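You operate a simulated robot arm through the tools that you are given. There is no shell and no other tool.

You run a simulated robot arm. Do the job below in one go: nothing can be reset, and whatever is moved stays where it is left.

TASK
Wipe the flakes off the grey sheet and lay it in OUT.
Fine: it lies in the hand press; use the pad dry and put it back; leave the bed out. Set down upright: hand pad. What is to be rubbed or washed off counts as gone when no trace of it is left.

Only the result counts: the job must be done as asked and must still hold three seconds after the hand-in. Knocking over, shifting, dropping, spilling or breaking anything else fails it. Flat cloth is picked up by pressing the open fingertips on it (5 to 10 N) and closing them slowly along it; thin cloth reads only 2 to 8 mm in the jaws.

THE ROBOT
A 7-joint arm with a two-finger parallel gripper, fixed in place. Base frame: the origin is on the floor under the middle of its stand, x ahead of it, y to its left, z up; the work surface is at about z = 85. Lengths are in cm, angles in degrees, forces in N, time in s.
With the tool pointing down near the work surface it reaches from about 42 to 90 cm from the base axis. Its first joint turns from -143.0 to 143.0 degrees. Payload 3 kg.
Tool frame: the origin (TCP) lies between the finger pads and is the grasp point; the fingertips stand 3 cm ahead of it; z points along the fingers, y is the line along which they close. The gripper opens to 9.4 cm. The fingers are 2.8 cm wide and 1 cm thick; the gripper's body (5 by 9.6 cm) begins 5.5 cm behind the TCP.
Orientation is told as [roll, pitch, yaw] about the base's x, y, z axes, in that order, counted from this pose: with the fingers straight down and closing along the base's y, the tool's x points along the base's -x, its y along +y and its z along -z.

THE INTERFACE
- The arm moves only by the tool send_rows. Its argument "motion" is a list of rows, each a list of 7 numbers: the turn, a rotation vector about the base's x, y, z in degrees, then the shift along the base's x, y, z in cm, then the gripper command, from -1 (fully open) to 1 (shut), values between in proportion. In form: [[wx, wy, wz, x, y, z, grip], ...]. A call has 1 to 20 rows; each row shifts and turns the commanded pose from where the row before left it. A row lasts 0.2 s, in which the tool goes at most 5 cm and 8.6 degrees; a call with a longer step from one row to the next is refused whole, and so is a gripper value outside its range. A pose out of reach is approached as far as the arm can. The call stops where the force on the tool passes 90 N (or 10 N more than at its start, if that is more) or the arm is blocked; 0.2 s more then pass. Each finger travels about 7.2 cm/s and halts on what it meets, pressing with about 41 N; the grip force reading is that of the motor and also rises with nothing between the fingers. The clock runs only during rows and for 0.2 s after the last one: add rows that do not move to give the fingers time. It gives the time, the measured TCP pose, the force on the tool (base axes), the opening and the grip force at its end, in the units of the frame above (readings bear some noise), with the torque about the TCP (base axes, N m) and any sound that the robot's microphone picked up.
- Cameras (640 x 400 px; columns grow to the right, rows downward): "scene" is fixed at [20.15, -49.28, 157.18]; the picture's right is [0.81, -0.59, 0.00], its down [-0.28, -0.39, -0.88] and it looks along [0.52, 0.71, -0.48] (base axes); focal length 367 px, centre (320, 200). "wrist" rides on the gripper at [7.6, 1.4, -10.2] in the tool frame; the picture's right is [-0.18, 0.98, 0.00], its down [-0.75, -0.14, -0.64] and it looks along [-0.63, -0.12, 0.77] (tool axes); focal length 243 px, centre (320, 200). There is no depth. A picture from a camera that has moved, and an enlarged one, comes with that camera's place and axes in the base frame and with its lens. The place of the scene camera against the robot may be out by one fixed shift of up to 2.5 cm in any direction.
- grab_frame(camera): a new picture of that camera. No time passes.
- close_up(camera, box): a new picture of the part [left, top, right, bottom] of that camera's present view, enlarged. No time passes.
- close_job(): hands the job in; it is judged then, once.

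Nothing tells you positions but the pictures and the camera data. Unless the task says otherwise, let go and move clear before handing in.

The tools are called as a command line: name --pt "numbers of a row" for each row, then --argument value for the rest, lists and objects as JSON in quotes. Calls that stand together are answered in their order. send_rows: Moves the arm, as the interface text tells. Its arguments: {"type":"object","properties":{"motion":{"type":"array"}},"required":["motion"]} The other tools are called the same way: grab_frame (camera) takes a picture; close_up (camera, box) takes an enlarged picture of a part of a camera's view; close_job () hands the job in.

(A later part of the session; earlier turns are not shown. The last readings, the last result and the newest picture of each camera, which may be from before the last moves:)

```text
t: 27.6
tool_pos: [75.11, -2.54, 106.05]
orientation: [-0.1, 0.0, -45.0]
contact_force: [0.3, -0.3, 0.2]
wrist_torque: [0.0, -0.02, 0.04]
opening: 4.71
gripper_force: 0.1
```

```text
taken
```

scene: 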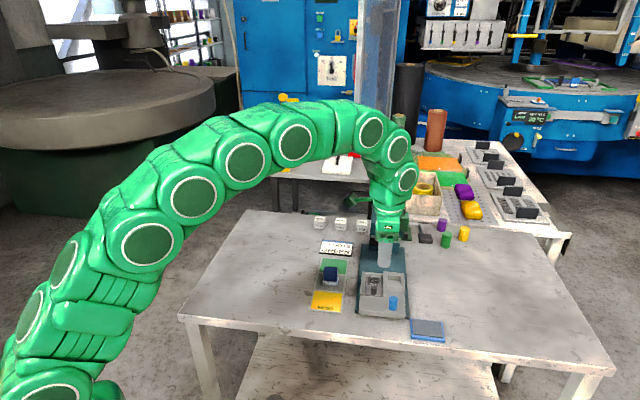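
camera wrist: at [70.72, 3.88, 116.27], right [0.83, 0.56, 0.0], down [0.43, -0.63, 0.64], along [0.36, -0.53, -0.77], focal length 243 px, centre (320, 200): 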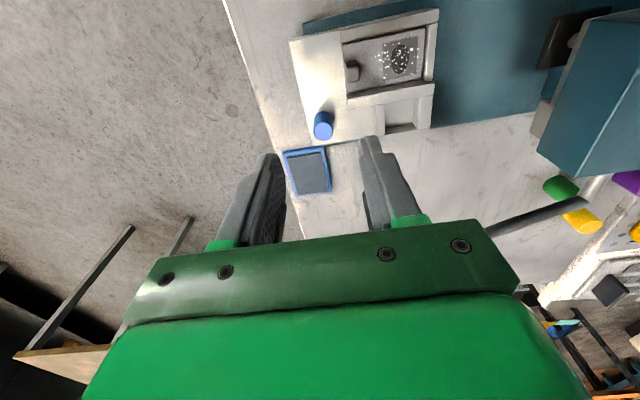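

The bed is fully out and standing clear of the head. Next is the hand pad: I place it at about (72.0, 14.05), with its grip top at z ≈ 90. I'll move above it with the fingers closing across its thin side.

send_rows --pt "0 0 0 -0.6 3.2 -0.5 0.0" --pt "0 0 0 -0.6 3.3 -0.5 0.0" --pt "0 0 0 -0.6 3.4 -0.5 0.0" --pt "0 0 0 -0.6 3.4 -1.0 0.0" --pt "0 0 0 -0.7 3.3 -1.5 0.0" --pt "0 0 0 0 0 -2 0.0" --pt "0 0 0 0 0 -2 0.0" --pt "0 0 0 0 0 0 0.0"

grab_frame --camera "wrist"

close_up --camera "wrist" --box '[240, 70, 400, 230]'

close_up --camera "scene" --box '[290, 190, 450, 330]'

```text
t: 29.4
tool_pos: [72.05, 13.89, 98.17]
orientation: [0.0, 0.0, -44.9]
contact_force: [-0.7, 0.3, 0.3]
wrist_torque: [0.0, 0.02, 0.03]
opening: 4.74
gripper_force: 0.0
```

```text
taken
camera wrist: at [67.6, 20.34, 108.33], right [0.83, 0.56, 0.0], down [0.43, -0.63, 0.64], along [0.36, -0.53, -0.77], focal length 243 px, centre (320, 200)
```

wrist: 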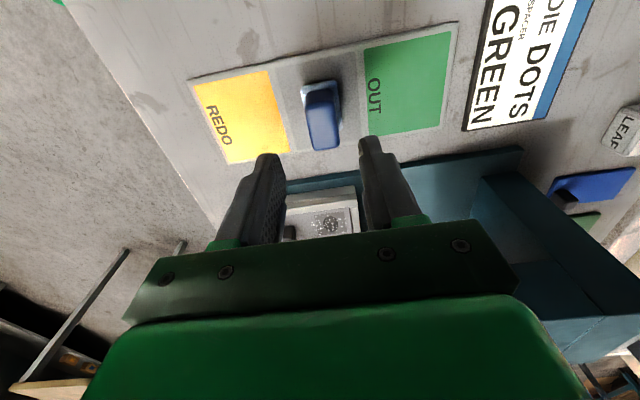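

```text
2.50 times, centred on (320, 150) of wrist
camera zoom: at [67.6, 20.34, 108.33], right [0.83, 0.56, 0.0], down [0.43, -0.63, 0.64], along [0.36, -0.53, -0.77], focal length 606 px, centre (320, 325)
```

zoom: 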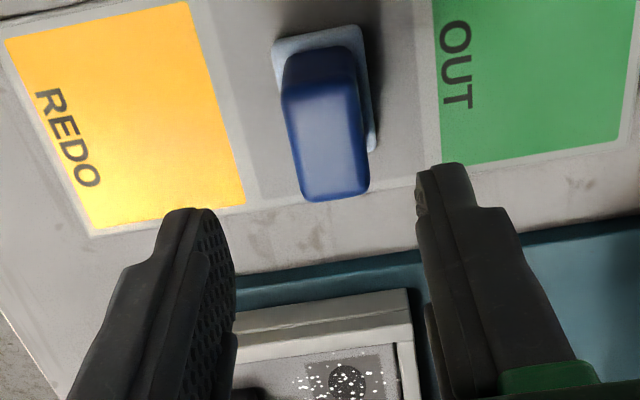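

```text
2.86 times, centred on (370, 260) of scene
camera zoom: at [20.15, -49.28, 157.18], right [0.81, -0.59, 0.0], down [-0.28, -0.39, -0.88], along [0.52, 0.71, -0.48], focal length 1048 px, centre (177, 29)
```

zoom: 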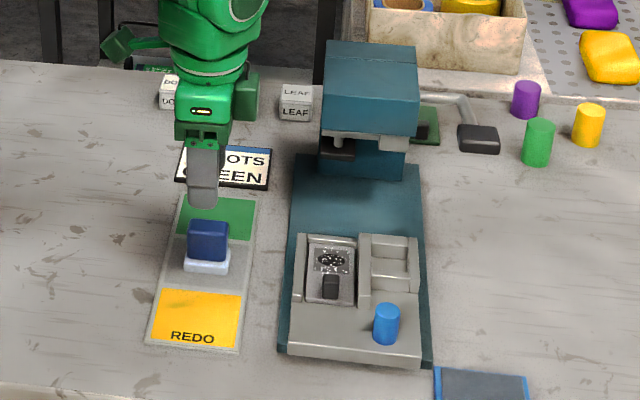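

The gripper is nearly centred over the pad's grip. I'll shift 0.2 cm, lower so the fingertips are beside the blue grip above the white pad, and close.

send_rows --pt "0 0 0 0.2 0.05 -1.5 0.0" --pt "0 0 0 0 0 -2 0.0" --pt "0 0 0 0 0 -2 0.0" --pt "0 0 0 0 0 -1.4 0.0" --pt "0 0 0 0 0 -0.7 0.0" --pt "0 0 0 0 0 0 0.0"

grab_frame --camera "wrist"

close_up --camera "scene" --box '[300, 230, 370, 310]'

```text
t: 30.8
tool_pos: [72.34, 14.01, 90.42]
orientation: [0.0, -0.1, -45.0]
contact_force: [0.2, -0.2, 0.3]
wrist_torque: [-0.01, 0.01, -0.04]
opening: 4.69
gripper_force: 0.1
```

```text
taken
camera wrist: at [67.8, 20.4, 100.66], right [0.82, 0.57, 0.0], down [0.43, -0.63, 0.64], along [0.36, -0.53, -0.77], focal length 243 px, centre (320, 200)
```

wrist: 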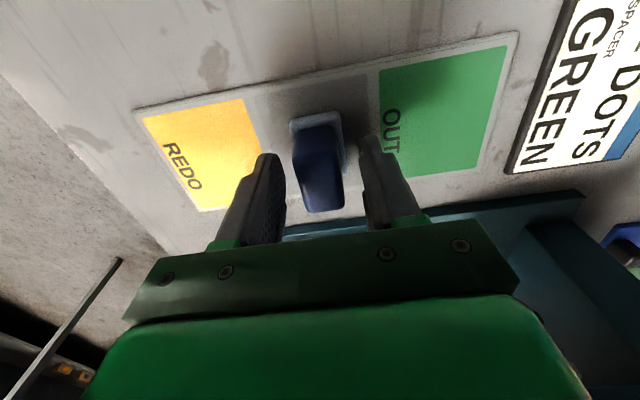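

```text
5.00 times, centred on (335, 270) of scene
camera zoom: at [20.15, -49.28, 157.18], right [0.81, -0.59, 0.0], down [-0.28, -0.39, -0.88], along [0.52, 0.71, -0.48], focal length 1835 px, centre (245, -150)
```

zoom: 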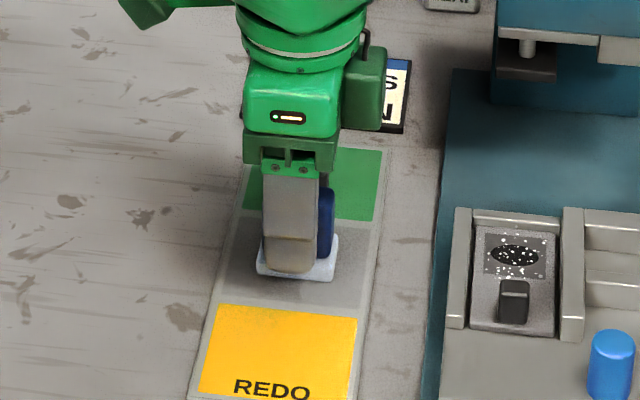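

Aligned well. Closing slowly on the pad's grip.

send_rows --pt "0 0 0 0 0 0 0.15" --pt "0 0 0 0 0 0 0.3" --pt "0 0 0 0 0 0 0.4" --pt "0 0 0 0 0 0 0.48" --pt "0 0 0 0 0 0 0.54" --pt "0 0 0 0 0 0 0.6" --pt "0 0 0 0 0 0 0.68" --pt "0 0 0 0 0 0 0.75" --pt "0 0 0 0 0 0 0.75"

grab_frame --camera "wrist"

close_up --camera "scene" --box '[300, 230, 370, 310]'

```text
t: 32.8
tool_pos: [72.18, 14.09, 90.4]
orientation: [0.0, 0.0, -45.1]
contact_force: [0.0, 0.8, 1.2]
wrist_torque: [0.0, -0.02, 0.02]
opening: 2.74
gripper_force: 40.9
```

```text
taken
camera wrist: at [67.8, 20.4, 100.65], right [0.82, 0.57, 0.0], down [0.43, -0.63, 0.64], along [0.36, -0.53, -0.77], focal length 243 px, centre (320, 200)
```

wrist: 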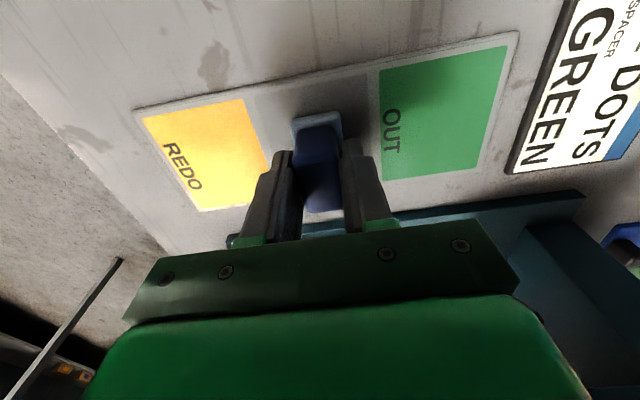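

```text
5.00 times, centred on (335, 270) of scene
camera zoom: at [20.15, -49.28, 157.18], right [0.81, -0.59, 0.0], down [-0.28, -0.39, -0.88], along [0.52, 0.71, -0.48], focal length 1835 px, centre (245, -150)
```

zoom: 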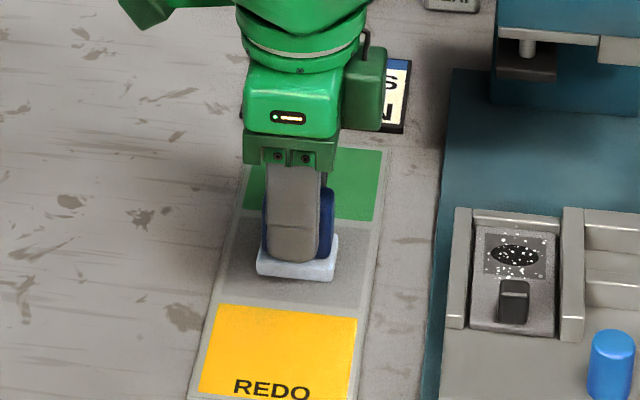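

The pad is held (2.74 cm); its grip pose to return to is (72.25, 14.05, 90.4). I'll lift it and turn it 90° while moving over the sheet, so I can rub across the rails rather than along the bed's slide.

send_rows --pt "0 0 0 0 0 0.5 0.75" --pt "0 0 0 0 0 1.5 0.75" --pt "0 0 0 0 0 2 0.75" --pt "0 0 0 0 0 2 0.75" --pt "0 0 0 0 0 2 0.75" --pt "0 0 8.2 0.69 -0.886 0 0.75" --pt "0 0 8.2 0.69 -0.886 0 0.75" --pt "0 0 8.2 0.69 -0.886 0 0.75" --pt "0 0 8.2 0.69 -0.886 0 0.75" --pt "0 0 8.2 0.69 -0.886 0 0.75" --pt "0 0 8.2 0.69 -0.886 0 0.75" --pt "0 0 8.2 0.69 -0.886 0 0.75" --pt "0 0 8.2 0.69 -0.886 0 0.75" --pt "0 0 8.2 0.69 -0.886 0 0.75" --pt "0 0 8.2 0.69 -0.886 0 0.75" --pt "0 0 8.0 0.69 -0.886 0 0.75" --pt "0 0 0 0 0 0 0.75"

grab_frame --camera "wrist"

close_up --camera "wrist" --box '[240, 70, 400, 230]'

close_up --camera "scene" --box '[300, 200, 450, 330]'

```text
t: 36.4
tool_pos: [79.71, 4.33, 98.6]
orientation: [0.0, -0.1, 45.1]
contact_force: [0.5, 0.1, 0.3]
wrist_torque: [0.0, -0.02, -0.02]
opening: 2.7
gripper_force: 41.3
```

```text
taken
camera wrist: at [73.27, -0.05, 108.76], right [-0.57, 0.82, 0.0], down [0.63, 0.43, 0.64], along [0.53, 0.36, -0.77], focal length 243 px, centre (320, 200)
```

wrist: 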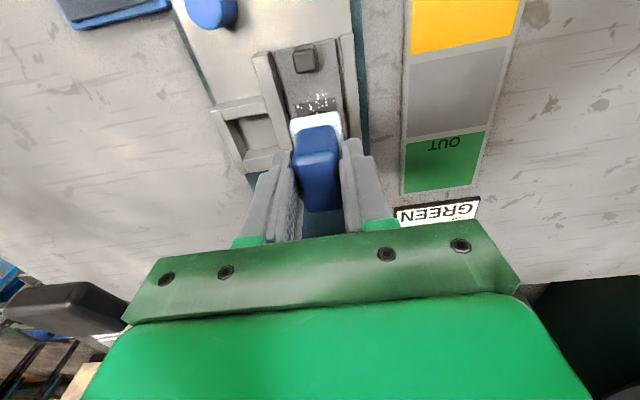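

```text
2.50 times, centred on (320, 150) of wrist
camera zoom: at [73.27, -0.05, 108.76], right [-0.57, 0.82, 0.0], down [0.63, 0.43, 0.64], along [0.53, 0.36, -0.77], focal length 606 px, centre (320, 325)
```

zoom: 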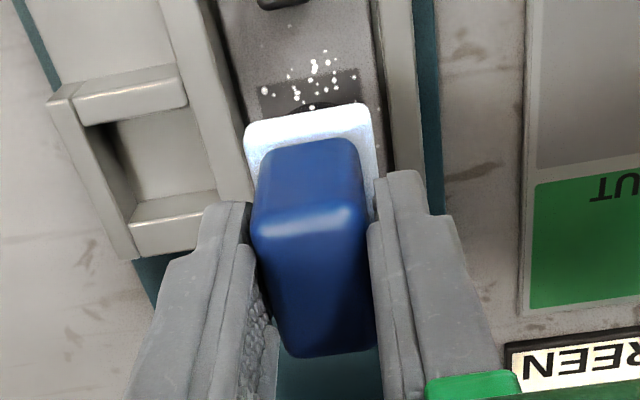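

```text
3.08 times, centred on (375, 265) of scene
camera zoom: at [20.15, -49.28, 157.18], right [0.81, -0.59, 0.0], down [-0.28, -0.39, -0.88], along [0.52, 0.71, -0.48], focal length 1129 px, centre (151, 0)
```

zoom: 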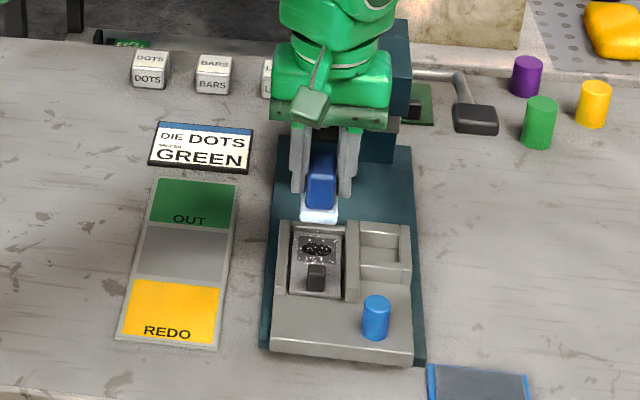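

The pad hangs level and centred between the rails. I'll lower it to just above the sheet.

send_rows --pt "0 0 0 0.05 -0.02 -1.5 0.75" --pt "0 0 0 0.05 -0.02 -1.2 0.75" --pt "0 0 0 0 0 -0.8 0.75" --pt "0 0 0 0 0 -0.5 0.75" --pt "0 0 0 0 0 0 0.75"

close_up --camera "wrist" --box '[220, 0, 420, 230]'

close_up --camera "scene" --box '[350, 230, 420, 310]'

```text
t: 37.6
tool_pos: [79.73, 4.31, 94.51]
orientation: [0.0, -0.1, 45.0]
contact_force: [0.9, 0.8, -1.2]
wrist_torque: [0.0, -0.03, -0.01]
opening: 2.75
gripper_force: 41.0
```

```text
1.74 times, centred on (320, 115) of wrist
camera zoom: at [73.45, -0.07, 104.76], right [-0.57, 0.82, 0.0], down [0.63, 0.43, 0.64], along [0.53, 0.36, -0.77], focal length 422 px, centre (320, 348)
```

zoom: 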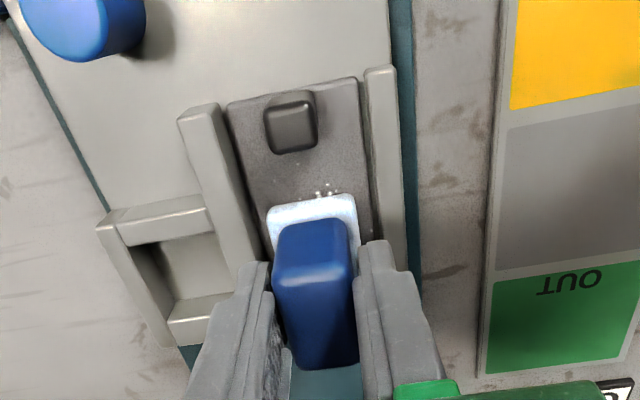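

```text
5.00 times, centred on (385, 270) of scene
camera zoom: at [20.15, -49.28, 157.18], right [0.81, -0.59, 0.0], down [-0.28, -0.39, -0.88], along [0.52, 0.71, -0.48], focal length 1835 px, centre (-5, -150)
```

zoom: 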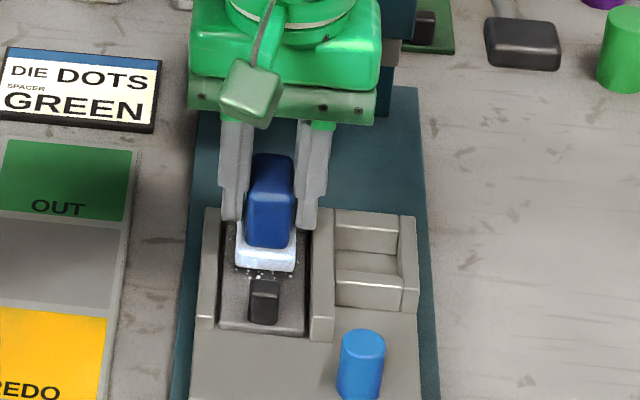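

send_rows --pt "0 0 0 0 0 -0.25 0.75" --pt "0 0 0 0 0 -0.2 0.75" --pt "0 0 0 0 0 -0.15 0.75" --pt "0 0 0 0 0 0 0.75"

```text
t: 38.6
tool_pos: [79.82, 4.1, 93.99]
orientation: [0.0, 0.0, 45.0]
contact_force: [-0.4, 0.0, -1.0]
wrist_torque: [0.03, 0.03, 0.0]
opening: 2.71
gripper_force: 40.4
```

send_rows --pt "0 0 0 0 0 -0.12 0.75" --pt "0 0 0 0 0 -0.12 0.75" --pt "0 0 0 0 0 0 0.75"

```text
t: 39.4
tool_pos: [79.76, 4.2, 93.63]
orientation: [0.1, 0.0, 45.0]
contact_force: [-0.4, 0.9, -0.1]
wrist_torque: [-0.01, -0.02, -0.02]
opening: 2.73
gripper_force: 40.5
```

send_rows --pt "0 0 0 0 0 -0.1 0.75" --pt "0 0 0 0 0 -0.1 0.75" --pt "0 0 0 0 0 0 0.75"

```text
t: 40.2
tool_pos: [79.8, 4.32, 93.45]
orientation: [-0.1, -0.1, 45.0]
contact_force: [0.3, 0.5, 18.7]
wrist_torque: [-0.06, -0.01, -0.04]
opening: 2.72
gripper_force: 41.4
```

Contact found at TCP z ≈ 93.45. I'll ease off to a light force and check before rubbing.

send_rows --pt "0 0 0 0 0 0.05 0.75" --pt "0 0 0 0 0 0 0.75"

```text
t: 40.8
tool_pos: [79.83, 4.15, 93.54]
orientation: [0.0, 0.0, 44.9]
contact_force: [0.0, 1.4, 16.0]
wrist_torque: [-0.03, 0.02, -0.02]
opening: 2.74
gripper_force: 41.1
```

send_rows --pt "0 0 0 0 0 0.06 0.75" --pt "0 0 0 0 0 0 0.75"

```text
t: 41.4
tool_pos: [79.82, 4.12, 93.47]
orientation: [0.1, 0.0, 45.0]
contact_force: [1.1, 1.8, 9.1]
wrist_torque: [0.02, -0.03, -0.02]
opening: 2.72
gripper_force: 41.7
```

9 N is a good rubbing force. First short strokes across the rails.

send_rows --pt "0 0 0 0.14 -0.14 0 0.75" --pt "0 0 0 0.14 -0.14 0 0.75" --pt "0 0 0 0.14 -0.14 0 0.75" --pt "0 0 0 0 0 0 0.75"

close_up --camera "wrist" --box '[220, 0, 420, 230]'

```text
t: 42.4
tool_pos: [80.17, 3.84, 93.72]
orientation: [0.0, 0.0, 44.9]
contact_force: [-0.5, 2.2, 6.2]
wrist_torque: [0.06, 0.02, 0.04]
opening: 2.73
gripper_force: 41.0
```

```text
1.74 times, centred on (320, 115) of wrist
camera zoom: at [73.72, -0.64, 103.8], right [-0.57, 0.82, 0.0], down [0.63, 0.43, 0.64], along [0.53, 0.36, -0.77], focal length 422 px, centre (320, 348)
```

zoom: 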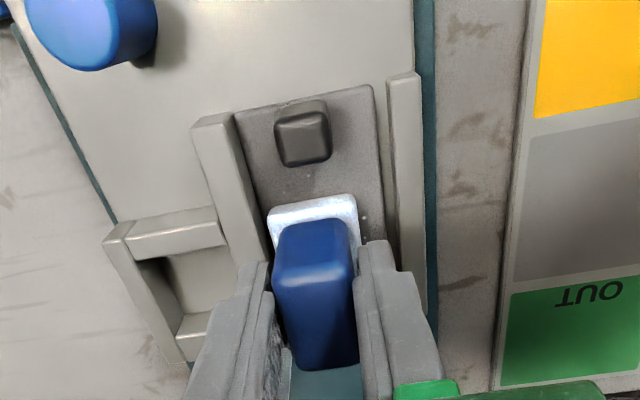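

send_rows --pt "0 0 0 0.1 -0.1 -0.02 0.75" --pt "0 0 0 -0.2 0.2 0 0.75" --pt "0 0 0 -0.2 0.2 0 0.75" --pt "0 0 0 -0.2 0.2 0 0.75" --pt "0 0 0 -0.2 0.2 0 0.75" --pt "0 0 0 -0.15 0.15 0 0.75" --pt "0 0 0 0 0 0 0.75"

close_up --camera "wrist" --box '[220, 0, 420, 230]'

```text
t: 44.0
tool_pos: [79.31, 4.54, 93.55]
orientation: [0.0, 0.0, 45.0]
contact_force: [-0.7, 0.7, -0.5]
wrist_torque: [0.01, -0.01, -0.05]
opening: 2.73
gripper_force: 41.3
```

```text
1.74 times, centred on (320, 115) of wrist
camera zoom: at [72.87, 0.27, 103.86], right [-0.57, 0.82, 0.0], down [0.63, 0.43, 0.64], along [0.53, 0.36, -0.77], focal length 422 px, centre (320, 348)
```

zoom: 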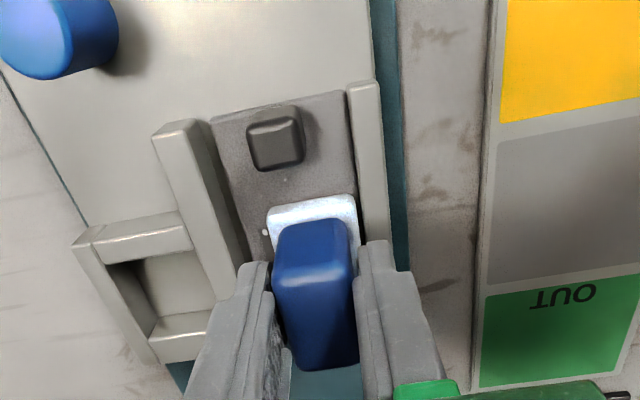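

The strokes work, but contact was lost at this end. I'll lower slightly and continue.

send_rows --pt "0 0 0 0 0 -0.08 0.75" --pt "0 0 0 0 0 0 0.75"

```text
t: 44.6
tool_pos: [79.23, 4.57, 93.58]
orientation: [0.0, 0.0, 45.0]
contact_force: [0.0, 0.1, 1.7]
wrist_torque: [0.01, -0.01, -0.01]
opening: 2.72
gripper_force: 41.0
```

send_rows --pt "0 0 0 0 0 -0.08 0.75" --pt "0 0 0 0 0 0 0.75"

```text
t: 45.2
tool_pos: [79.46, 4.68, 93.49]
orientation: [-0.1, -0.1, 45.0]
contact_force: [0.3, -0.7, 19.5]
wrist_torque: [-0.11, 0.0, -0.04]
opening: 2.75
gripper_force: 41.2
```

send_rows --pt "0 0 0 0.15 -0.15 0.02 0.75" --pt "0 0 0 0.2 -0.2 0 0.75" --pt "0 0 0 0.2 -0.2 0 0.75" --pt "0 0 0 0.2 -0.2 0 0.75" --pt "0 0 0 0.15 -0.15 0 0.75" --pt "0 0 0 0 0 0 0.75"

close_up --camera "wrist" --box '[220, 0, 420, 230]'

```text
t: 46.6
tool_pos: [80.2, 3.75, 93.41]
orientation: [-0.1, -0.1, 44.9]
contact_force: [-5.8, 9.1, 36.5]
wrist_torque: [0.04, 0.0, 0.03]
opening: 2.73
gripper_force: 40.7
```

```text
1.74 times, centred on (320, 115) of wrist
camera zoom: at [73.86, -0.66, 103.7], right [-0.57, 0.82, 0.0], down [0.63, 0.43, 0.64], along [0.53, 0.36, -0.77], focal length 422 px, centre (320, 348)
```

zoom: 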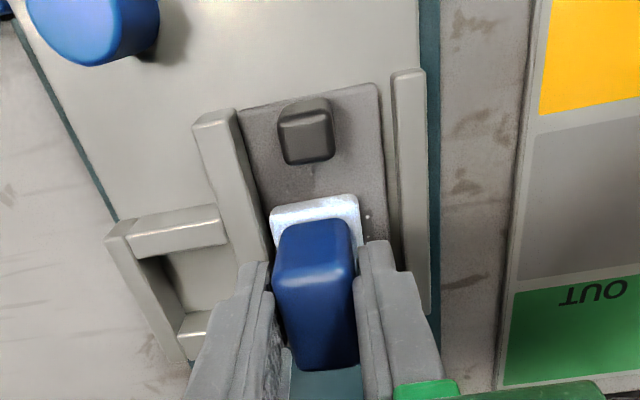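

Force is too high at this end (36 N). I'll raise a bit and compensate for height along the stroke.

send_rows --pt "0 0 0 0 0 0.12 0.75" --pt "0 0 0 0 0 0 0.75"

```text
t: 47.2
tool_pos: [80.27, 3.51, 93.39]
orientation: [0.0, 0.0, 45.0]
contact_force: [1.0, 3.5, 22.4]
wrist_torque: [-0.07, -0.23, 0.04]
opening: 2.71
gripper_force: 41.0
```

send_rows --pt "0 0 0 0 0 0.06 0.75" --pt "0 0 0 0 0 0 0.75"

```text
t: 47.8
tool_pos: [80.16, 3.73, 93.57]
orientation: [0.1, 0.0, 45.0]
contact_force: [0.5, -1.0, 6.5]
wrist_torque: [-0.13, -0.07, -0.05]
opening: 2.71
gripper_force: 41.2
```

send_rows --pt "0 0 0 0.07 -0.07 -0.01 0.75" --pt "0 0 0 -0.2 0.2 -0.018 0.75" --pt "0 0 0 -0.2 0.2 -0.018 0.75" --pt "0 0 0 -0.2 0.2 -0.018 0.75" --pt "0 0 0 -0.2 0.2 -0.018 0.75" --pt "0 0 0 -0.2 0.2 -0.018 0.75" --pt "0 0 0 0 0 0 0.75"

```text
t: 49.4
tool_pos: [79.23, 4.8, 93.41]
orientation: [0.0, 0.0, 45.0]
contact_force: [0.8, -1.9, 11.4]
wrist_torque: [-0.19, -0.09, 0.02]
opening: 2.72
gripper_force: 40.8
```

11 N at this end, good. Now several strokes back and forth with the same compensation.

send_rows --pt "0 0 0 0.2 -0.2 0.016 0.75" --pt "0 0 0 0.2 -0.2 0.016 0.75" --pt "0 0 0 0.2 -0.2 0.016 0.75" --pt "0 0 0 0.2 -0.2 0.016 0.75" --pt "0 0 0 0.2 -0.2 0.016 0.75" --pt "0 0 0 -0.2 0.2 -0.016 0.75" --pt "0 0 0 -0.2 0.2 -0.016 0.75" --pt "0 0 0 -0.2 0.2 -0.016 0.75" --pt "0 0 0 -0.2 0.2 -0.016 0.75" --pt "0 0 0 -0.2 0.2 -0.016 0.75" --pt "0 0 0 0 0 0 0.75"

close_up --camera "wrist" --box '[220, 0, 420, 230]'

```text
t: 51.8
tool_pos: [79.2, 4.64, 93.52]
orientation: [0.0, 0.0, 45.0]
contact_force: [0.8, -1.6, 14.6]
wrist_torque: [-0.18, -0.09, -0.03]
opening: 2.72
gripper_force: 40.7
```

```text
1.74 times, centred on (320, 115) of wrist
camera zoom: at [72.83, 0.26, 103.71], right [-0.57, 0.82, 0.0], down [0.63, 0.43, 0.64], along [0.53, 0.36, -0.77], focal length 422 px, centre (320, 348)
```

zoom: 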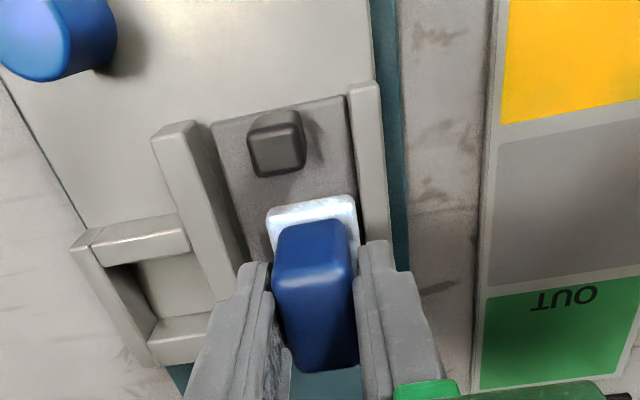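

The visible area looks clean. I'll lift the pad and move it aside to inspect the whole sheet.

send_rows --pt "0 0 0 0.2 -0.2 0.5 0.75" --pt "0 0 0 0.1 -0.1 1.5 0.75" --pt "0 0 0 0 0 2 0.75" --pt "0 0 0 0 0 2 0.75" --pt "0 0 0 -2 2 1 0.75" --pt "0 0 0 -2.5 2.5 0 0.75" --pt "0 0 0 -2 2 0 0.75" --pt "0 0 0 0 0 0 0.75"

grab_frame --camera "wrist"

close_up --camera "scene" --box '[360, 245, 410, 305]'

```text
t: 53.6
tool_pos: [73.07, 10.87, 100.38]
orientation: [0.0, -0.1, 45.1]
contact_force: [0.4, -0.3, -0.4]
wrist_torque: [0.0, 0.03, -0.02]
opening: 2.72
gripper_force: 40.6
```

```text
taken
camera wrist: at [66.63, 6.53, 110.67], right [-0.57, 0.82, 0.0], down [0.63, 0.43, 0.64], along [0.53, 0.36, -0.77], focal length 243 px, centre (320, 200)
```

wrist: 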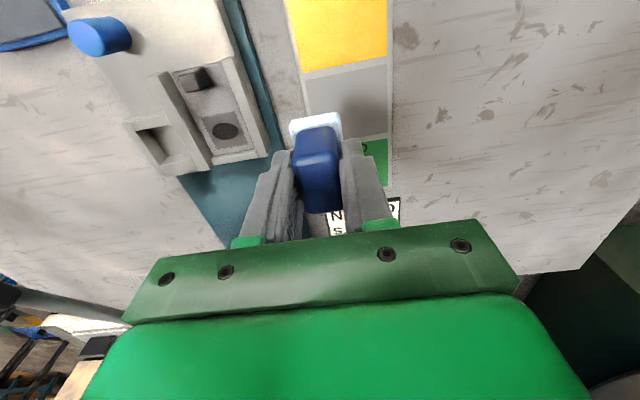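

```text
6.67 times, centred on (385, 275) of scene
camera zoom: at [20.15, -49.28, 157.18], right [0.81, -0.59, 0.0], down [-0.28, -0.39, -0.88], along [0.52, 0.71, -0.48], focal length 2446 px, centre (-113, -300)
```

zoom: 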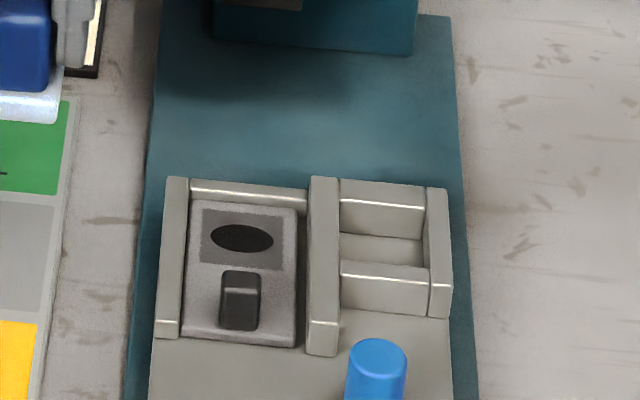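

The sheet looks clean. I'll zoom in closely from both cameras to make sure no traces remain.

close_up --camera "wrist" --box '[165, 60, 265, 160]'

close_up --camera "scene" --box '[372, 258, 392, 278]'

close_up --camera "wrist" --box '[190, 80, 250, 140]'

```text
4.00 times, centred on (215, 110) of wrist
camera zoom: at [66.63, 6.53, 110.67], right [-0.57, 0.82, 0.0], down [0.63, 0.43, 0.64], along [0.53, 0.36, -0.77], focal length 970 px, centre (740, 560)
```

zoom: 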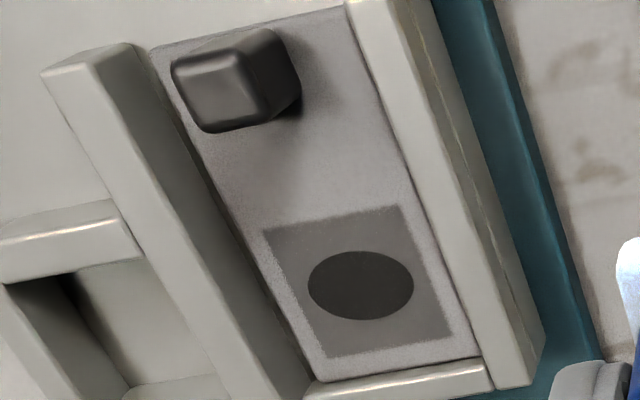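

```text
16.00 times, centred on (382, 268) of scene
camera zoom: at [20.15, -49.28, 157.18], right [0.81, -0.59, 0.0], down [-0.28, -0.39, -0.88], along [0.52, 0.71, -0.48], focal length 5871 px, centre (-672, -888)
```

zoom: 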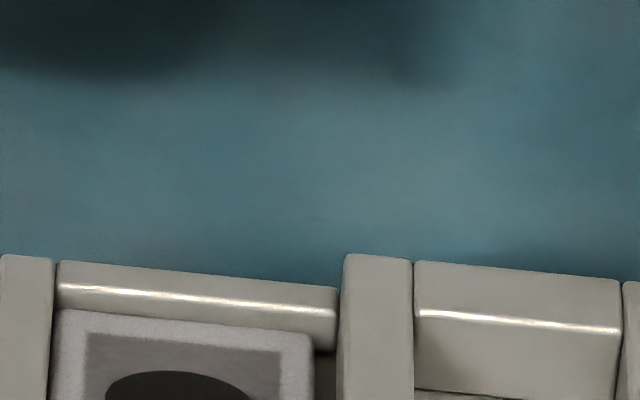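

```text
6.67 times, centred on (220, 110) of wrist
camera zoom: at [66.63, 6.53, 110.67], right [-0.57, 0.82, 0.0], down [0.63, 0.43, 0.64], along [0.53, 0.36, -0.77], focal length 1618 px, centre (987, 800)
```

zoom: 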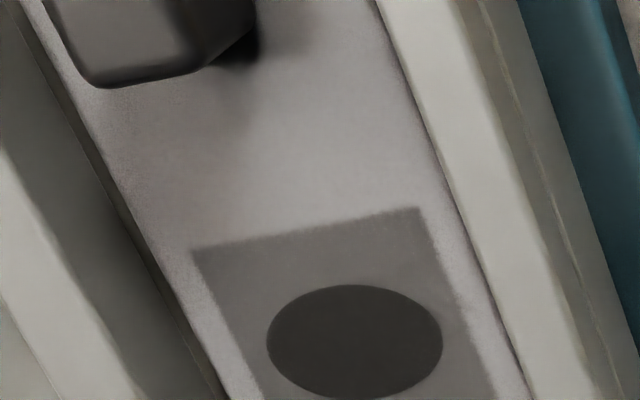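

close_up --camera "scene" --box '[371, 268, 387, 284]'

close_up --camera "wrist" --box '[190, 100, 250, 160]'

```text
16.00 times, centred on (379, 276) of scene
camera zoom: at [20.15, -49.28, 157.18], right [0.81, -0.59, 0.0], down [-0.28, -0.39, -0.88], along [0.52, 0.71, -0.48], focal length 5871 px, centre (-624, -1016)
```

zoom: 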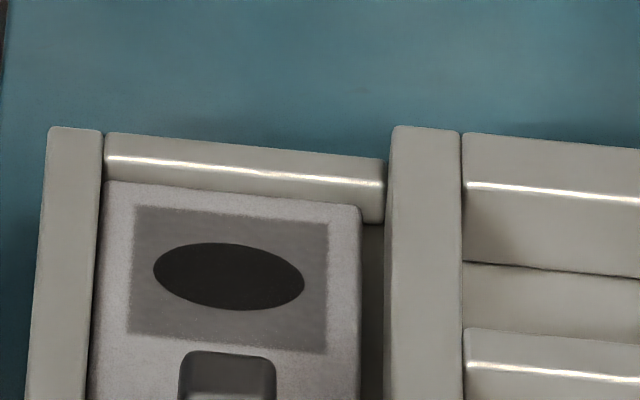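

```text
6.67 times, centred on (220, 130) of wrist
camera zoom: at [66.63, 6.53, 110.67], right [-0.57, 0.82, 0.0], down [0.63, 0.43, 0.64], along [0.53, 0.36, -0.77], focal length 1618 px, centre (987, 667)
```

zoom: 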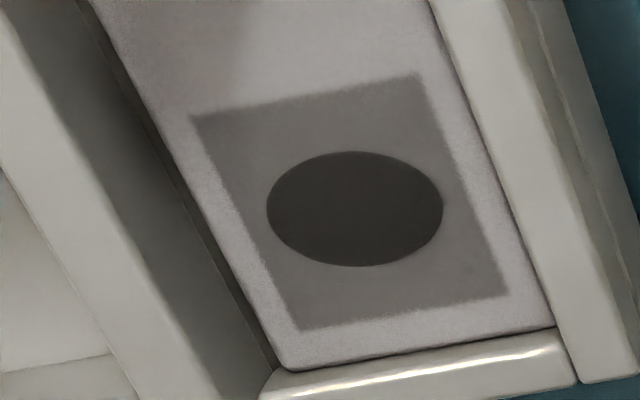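

No flake is left on the sheet. Now I'll put the pad back on the grey field in its original orientation.

send_rows --pt "0 0 -8.2 -0.075 0.288 0 0.75" --pt "0 0 -8.2 -0.075 0.288 0 0.75" --pt "0 0 -8.2 -0.075 0.288 0 0.75" --pt "0 0 -8.2 -0.075 0.288 0 0.75" --pt "0 0 -8.2 -0.075 0.288 0 0.75" --pt "0 0 -8.2 -0.075 0.288 0 0.75" --pt "0 0 -8.2 -0.075 0.288 0 0.75" --pt "0 0 -8.2 -0.075 0.288 0 0.75" --pt "0 0 -8.2 -0.075 0.288 0 0.75" --pt "0 0 -8.2 -0.075 0.288 0 0.75" --pt "0 0 -8.0 -0.075 0.288 0 0.75" --pt "0 0 0 0 0 -2 0.75" --pt "0 0 0 0 0 -2 0.75" --pt "0 0 0 0 0 0 0.75"

grab_frame --camera "wrist"

close_up --camera "scene" --box '[300, 230, 370, 310]'

```text
t: 56.6
tool_pos: [72.3, 13.92, 96.5]
orientation: [0.0, 0.1, -45.0]
contact_force: [-0.6, 0.5, -0.4]
wrist_torque: [-0.04, -0.03, 0.01]
opening: 2.71
gripper_force: 40.8
```

```text
taken
camera wrist: at [67.87, 20.47, 106.76], right [0.83, 0.56, 0.0], down [0.43, -0.63, 0.64], along [0.36, -0.53, -0.77], focal length 243 px, centre (320, 200)
```

wrist: 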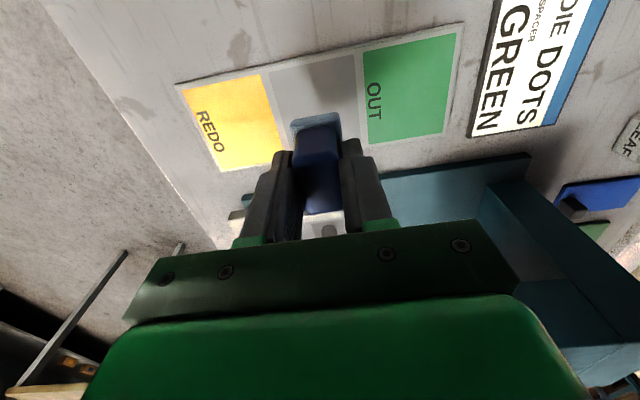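

```text
5.00 times, centred on (335, 270) of scene
camera zoom: at [20.15, -49.28, 157.18], right [0.81, -0.59, 0.0], down [-0.28, -0.39, -0.88], along [0.52, 0.71, -0.48], focal length 1835 px, centre (245, -150)
```

zoom: 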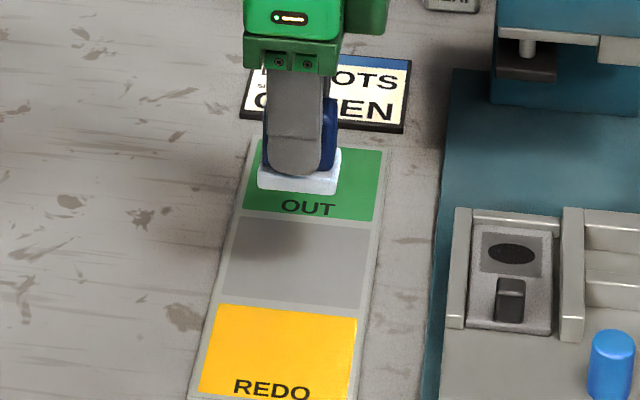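

The camera pose shows I'm within 0.1 cm of the grasp spot and 6.1 cm above it. Lowering, with small steps at the end.

send_rows --pt "0 0 0 -0.07 -0.07 -2 0.75" --pt "0 0 0 0 0 -2 0.75" --pt "0 0 0 0 0 -1.2 0.75" --pt "0 0 0 0 0 -0.5 0.75" --pt "0 0 0 0 0 0 0.75"

close_up --camera "wrist" --box '[240, 70, 400, 230]'

close_up --camera "scene" --box '[300, 230, 370, 310]'

```text
t: 57.8
tool_pos: [72.07, 13.98, 90.82]
orientation: [0.0, 0.0, -45.0]
contact_force: [-0.1, -0.5, -1.1]
wrist_torque: [-0.01, 0.02, -0.01]
opening: 2.74
gripper_force: 41.0
```

```text
2.50 times, centred on (320, 150) of wrist
camera zoom: at [67.74, 20.38, 101.14], right [0.82, 0.57, 0.0], down [0.43, -0.63, 0.64], along [0.36, -0.53, -0.77], focal length 606 px, centre (320, 325)
```

zoom: 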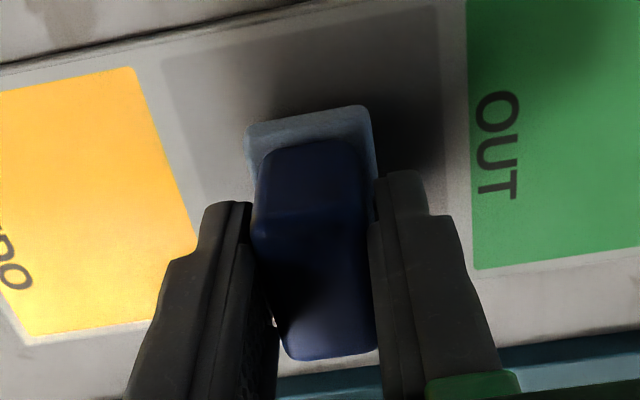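

```text
5.00 times, centred on (335, 270) of scene
camera zoom: at [20.15, -49.28, 157.18], right [0.81, -0.59, 0.0], down [-0.28, -0.39, -0.88], along [0.52, 0.71, -0.48], focal length 1835 px, centre (245, -150)
```

zoom: 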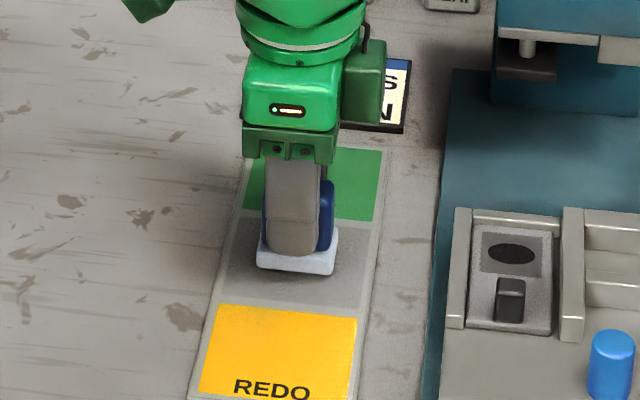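

send_rows --pt "0 0 0 0.05 0.02 -0.15 0.75" --pt "0 0 0 0 0 -0.12 0.75" --pt "0 0 0 0 0 -0.08 0.75" --pt "0 0 0 0 0 0 0.75"

```text
t: 58.8
tool_pos: [72.23, 13.97, 90.53]
orientation: [0.0, 0.0, -45.1]
contact_force: [1.0, -0.1, -1.7]
wrist_torque: [-0.01, 0.01, -0.01]
opening: 2.73
gripper_force: 40.9
```

send_rows --pt "0 0 0 0 0 -0.07 0.75" --pt "0 0 0 0 0 -0.05 0.75" --pt "0 0 0 0 0 0 0.75"

```text
t: 59.6
tool_pos: [72.26, 13.97, 90.34]
orientation: [0.0, 0.0, -45.0]
contact_force: [0.1, -0.2, -0.8]
wrist_torque: [-0.03, 0.02, -0.01]
opening: 2.74
gripper_force: 40.8
```

send_rows --pt "0 0 0 0 0 -0.05 0.75" --pt "0 0 0 0 0 -0.03 0.75" --pt "0 0 0 0 0 0 0.75"

close_up --camera "scene" --box '[310, 255, 350, 295]'

```text
t: 60.4
tool_pos: [72.21, 14.05, 90.26]
orientation: [0.1, -0.1, -45.0]
contact_force: [-0.3, -1.8, 16.1]
wrist_torque: [-0.06, -0.02, 0.02]
opening: 2.73
gripper_force: 40.2
```

```text
10.00 times, centred on (330, 275) of scene
camera zoom: at [20.15, -49.28, 157.18], right [0.81, -0.59, 0.0], down [-0.28, -0.39, -0.88], along [0.52, 0.71, -0.48], focal length 3669 px, centre (220, -550)
```

zoom: 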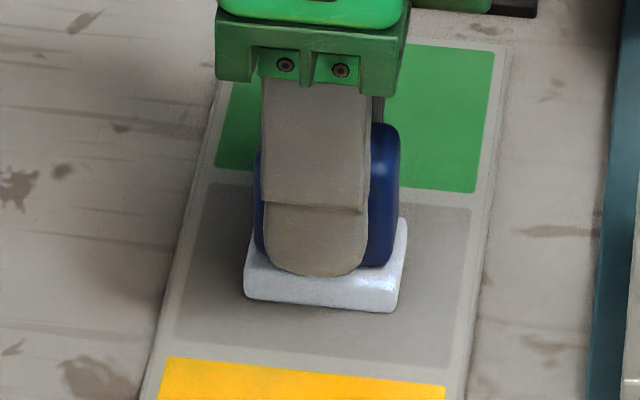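

The pad stands flat on its grey field with contact made. I'll ease up a hair, open the fingers and rise.

send_rows --pt "0 0 0 0 0 0.05 0.75" --pt "0 0 0 0 0 0 0.4" --pt "0 0 0 0 0 0 0.3" --pt "0 0 0 0 0 0 0.2" --pt "0 0 0 0 0 0 0.05" --pt "0 0 0 0 0 0 -0.05" --pt "0 0 0 0 0 1 -0.05" --pt "0 0 0 0 0 2 -0.05" --pt "0 0 0 0 0 2.5 -0.05" --pt "0 0 0 0 0 2.5 -0.05" --pt "0 0 0 0 0 2 -0.05"

grab_frame --camera "wrist"

close_up --camera "scene" --box '[300, 230, 400, 330]'

```text
t: 62.8
tool_pos: [72.39, 13.99, 100.35]
orientation: [0.1, -0.1, -45.0]
contact_force: [-0.9, 0.8, -0.8]
wrist_torque: [0.04, -0.01, 0.01]
opening: 4.94
gripper_force: 0.0
```

```text
taken
camera wrist: at [67.87, 20.52, 110.54], right [0.82, 0.57, 0.0], down [0.43, -0.63, 0.64], along [0.36, -0.53, -0.77], focal length 243 px, centre (320, 200)
```

wrist: 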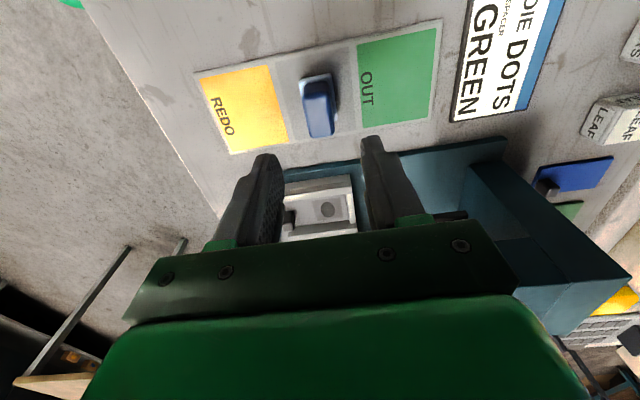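

```text
4.00 times, centred on (350, 280) of scene
camera zoom: at [20.15, -49.28, 157.18], right [0.81, -0.59, 0.0], down [-0.28, -0.39, -0.88], along [0.52, 0.71, -0.48], focal length 1468 px, centre (200, -120)
```

zoom: 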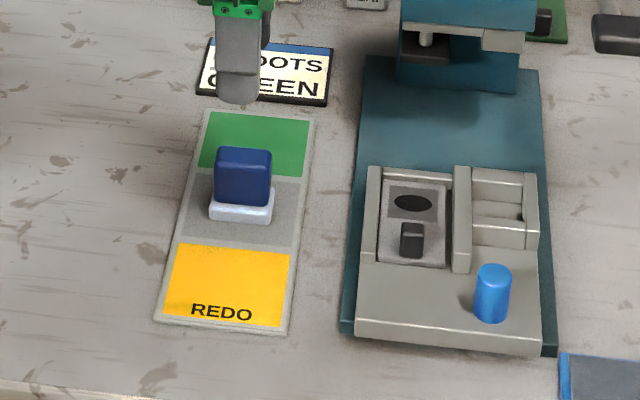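

The pad is back and upright. Before picking up the sheet I'll measure the OUT field precisely from here.

close_up --camera "wrist" --box '[340, 10, 460, 150]'

close_up --camera "wrist" --box '[270, 160, 370, 245]'

```text
2.86 times, centred on (400, 80) of wrist
camera zoom: at [67.87, 20.52, 110.54], right [0.82, 0.57, 0.0], down [0.43, -0.63, 0.64], along [0.36, -0.53, -0.77], focal length 693 px, centre (91, 543)
```

zoom: 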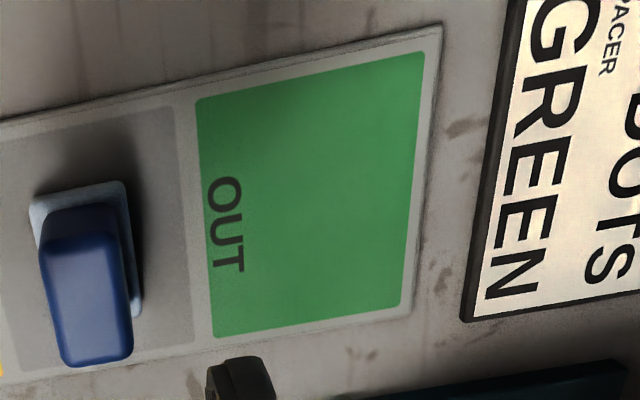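

```text
4.71 times, centred on (320, 202) of wrist
camera zoom: at [67.87, 20.52, 110.54], right [0.82, 0.57, 0.0], down [0.43, -0.63, 0.64], along [0.36, -0.53, -0.77], focal length 1142 px, centre (320, 188)
```

zoom: 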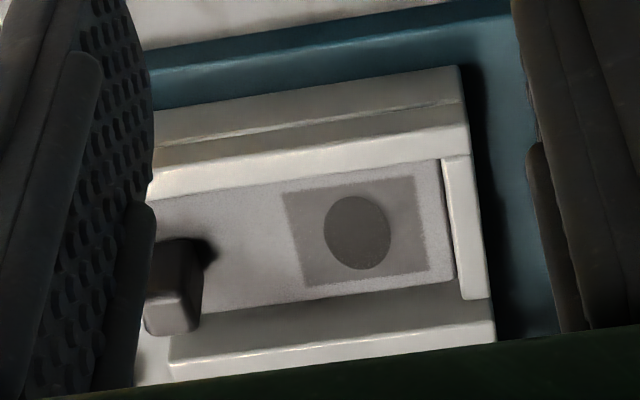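

The green OUT field measures about 6.9 cm (along the tray) by 7.8 cm across, centred at (77.5, 19.4). The sheet is about 8 × 4.4 cm, so it fits best turned 90°, lying across the tray. I'll move above the sheet's tab, expected near (76.5, 1.2).

send_rows --pt "0 0 0 0.4 -1.3 0.2 -0.05" --pt "0 0 0 0.4 -2.0 0.2 -0.05" --pt "0 0 0 0.6 -2.4 0 0.1" --pt "0 0 0 0.6 -2.4 0 0.1" --pt "0 0 0 0.7 -2.4 0 0.1" --pt "0 0 0 0.7 -1.2 0 0.1" --pt "0 0 0 0.7 -1.1 0 0.1" --pt "0 0 0 0 0 0 0.1"

grab_frame --camera "wrist"

close_up --camera "wrist" --box '[260, 50, 400, 190]'

```text
t: 64.6
tool_pos: [76.38, 1.2, 100.81]
orientation: [0.0, 0.0, -45.1]
contact_force: [0.6, -0.3, 0.1]
wrist_torque: [-0.01, -0.01, -0.01]
opening: 4.22
gripper_force: 0.0
```

```text
taken
camera wrist: at [71.96, 7.61, 110.94], right [0.82, 0.57, 0.0], down [0.43, -0.63, 0.64], along [0.36, -0.53, -0.77], focal length 243 px, centre (320, 200)
```

wrist: 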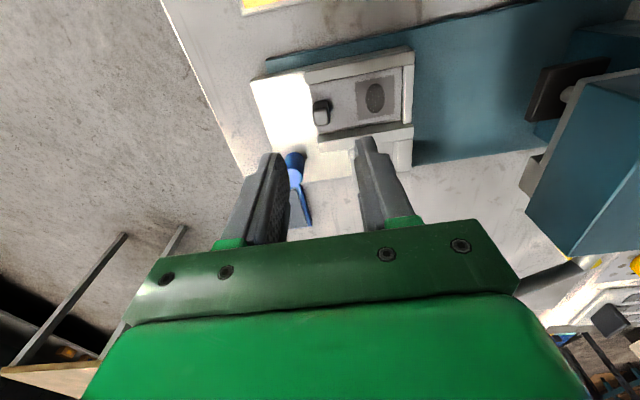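

```text
2.86 times, centred on (330, 120) of wrist
camera zoom: at [71.96, 7.61, 110.94], right [0.82, 0.57, 0.0], down [0.43, -0.63, 0.64], along [0.36, -0.53, -0.77], focal length 693 px, centre (291, 429)
```

zoom: 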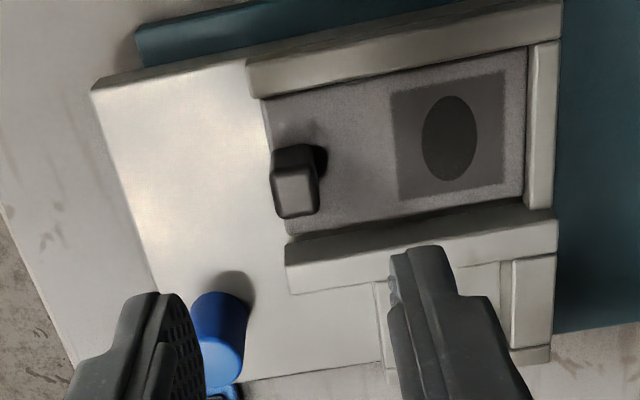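

The tab is at (76.5, 1.25), and I now measure the sheet as 7.8 × 4.4 cm, centred at (78.8, 3.6). I'll centre the fingers and lower them around the tab.

send_rows --pt "0 0 0 0.12 0.03 -1.5 0.3" --pt "0 0 0 0 0 -2 0.36" --pt "0 0 0 0 0 -2 0.36" --pt "0 0 0 0 0 -1.5 0.36" --pt "0 0 0 0 0 0 0.36"

close_up --camera "wrist" --box '[240, 50, 420, 230]'

close_up --camera "scene" --box '[350, 240, 420, 320]'

```text
t: 65.8
tool_pos: [76.42, 1.26, 93.74]
orientation: [0.0, 0.0, -45.0]
contact_force: [-0.6, 0.4, 0.5]
wrist_torque: [-0.03, 0.0, 0.02]
opening: 3.01
gripper_force: 0.0
```

```text
2.22 times, centred on (330, 140) of wrist
camera zoom: at [72.09, 7.63, 103.95], right [0.82, 0.57, 0.0], down [0.43, -0.63, 0.64], along [0.36, -0.53, -0.77], focal length 539 px, centre (298, 333)
```

zoom: 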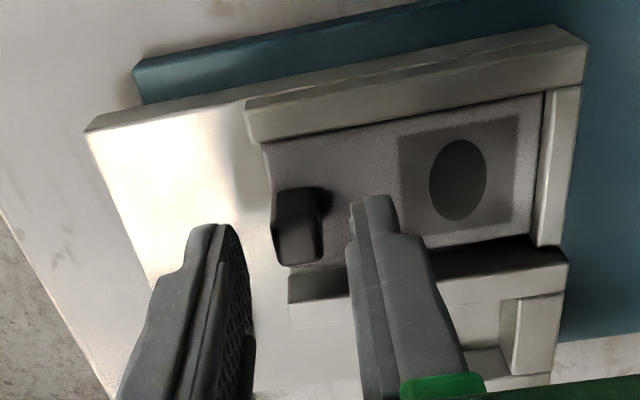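

```text
5.00 times, centred on (385, 280) of scene
camera zoom: at [20.15, -49.28, 157.18], right [0.81, -0.59, 0.0], down [-0.28, -0.39, -0.88], along [0.52, 0.71, -0.48], focal length 1835 px, centre (-5, -200)
```

zoom: 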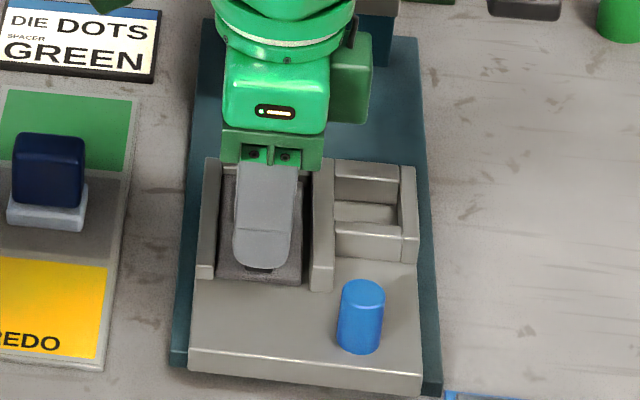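

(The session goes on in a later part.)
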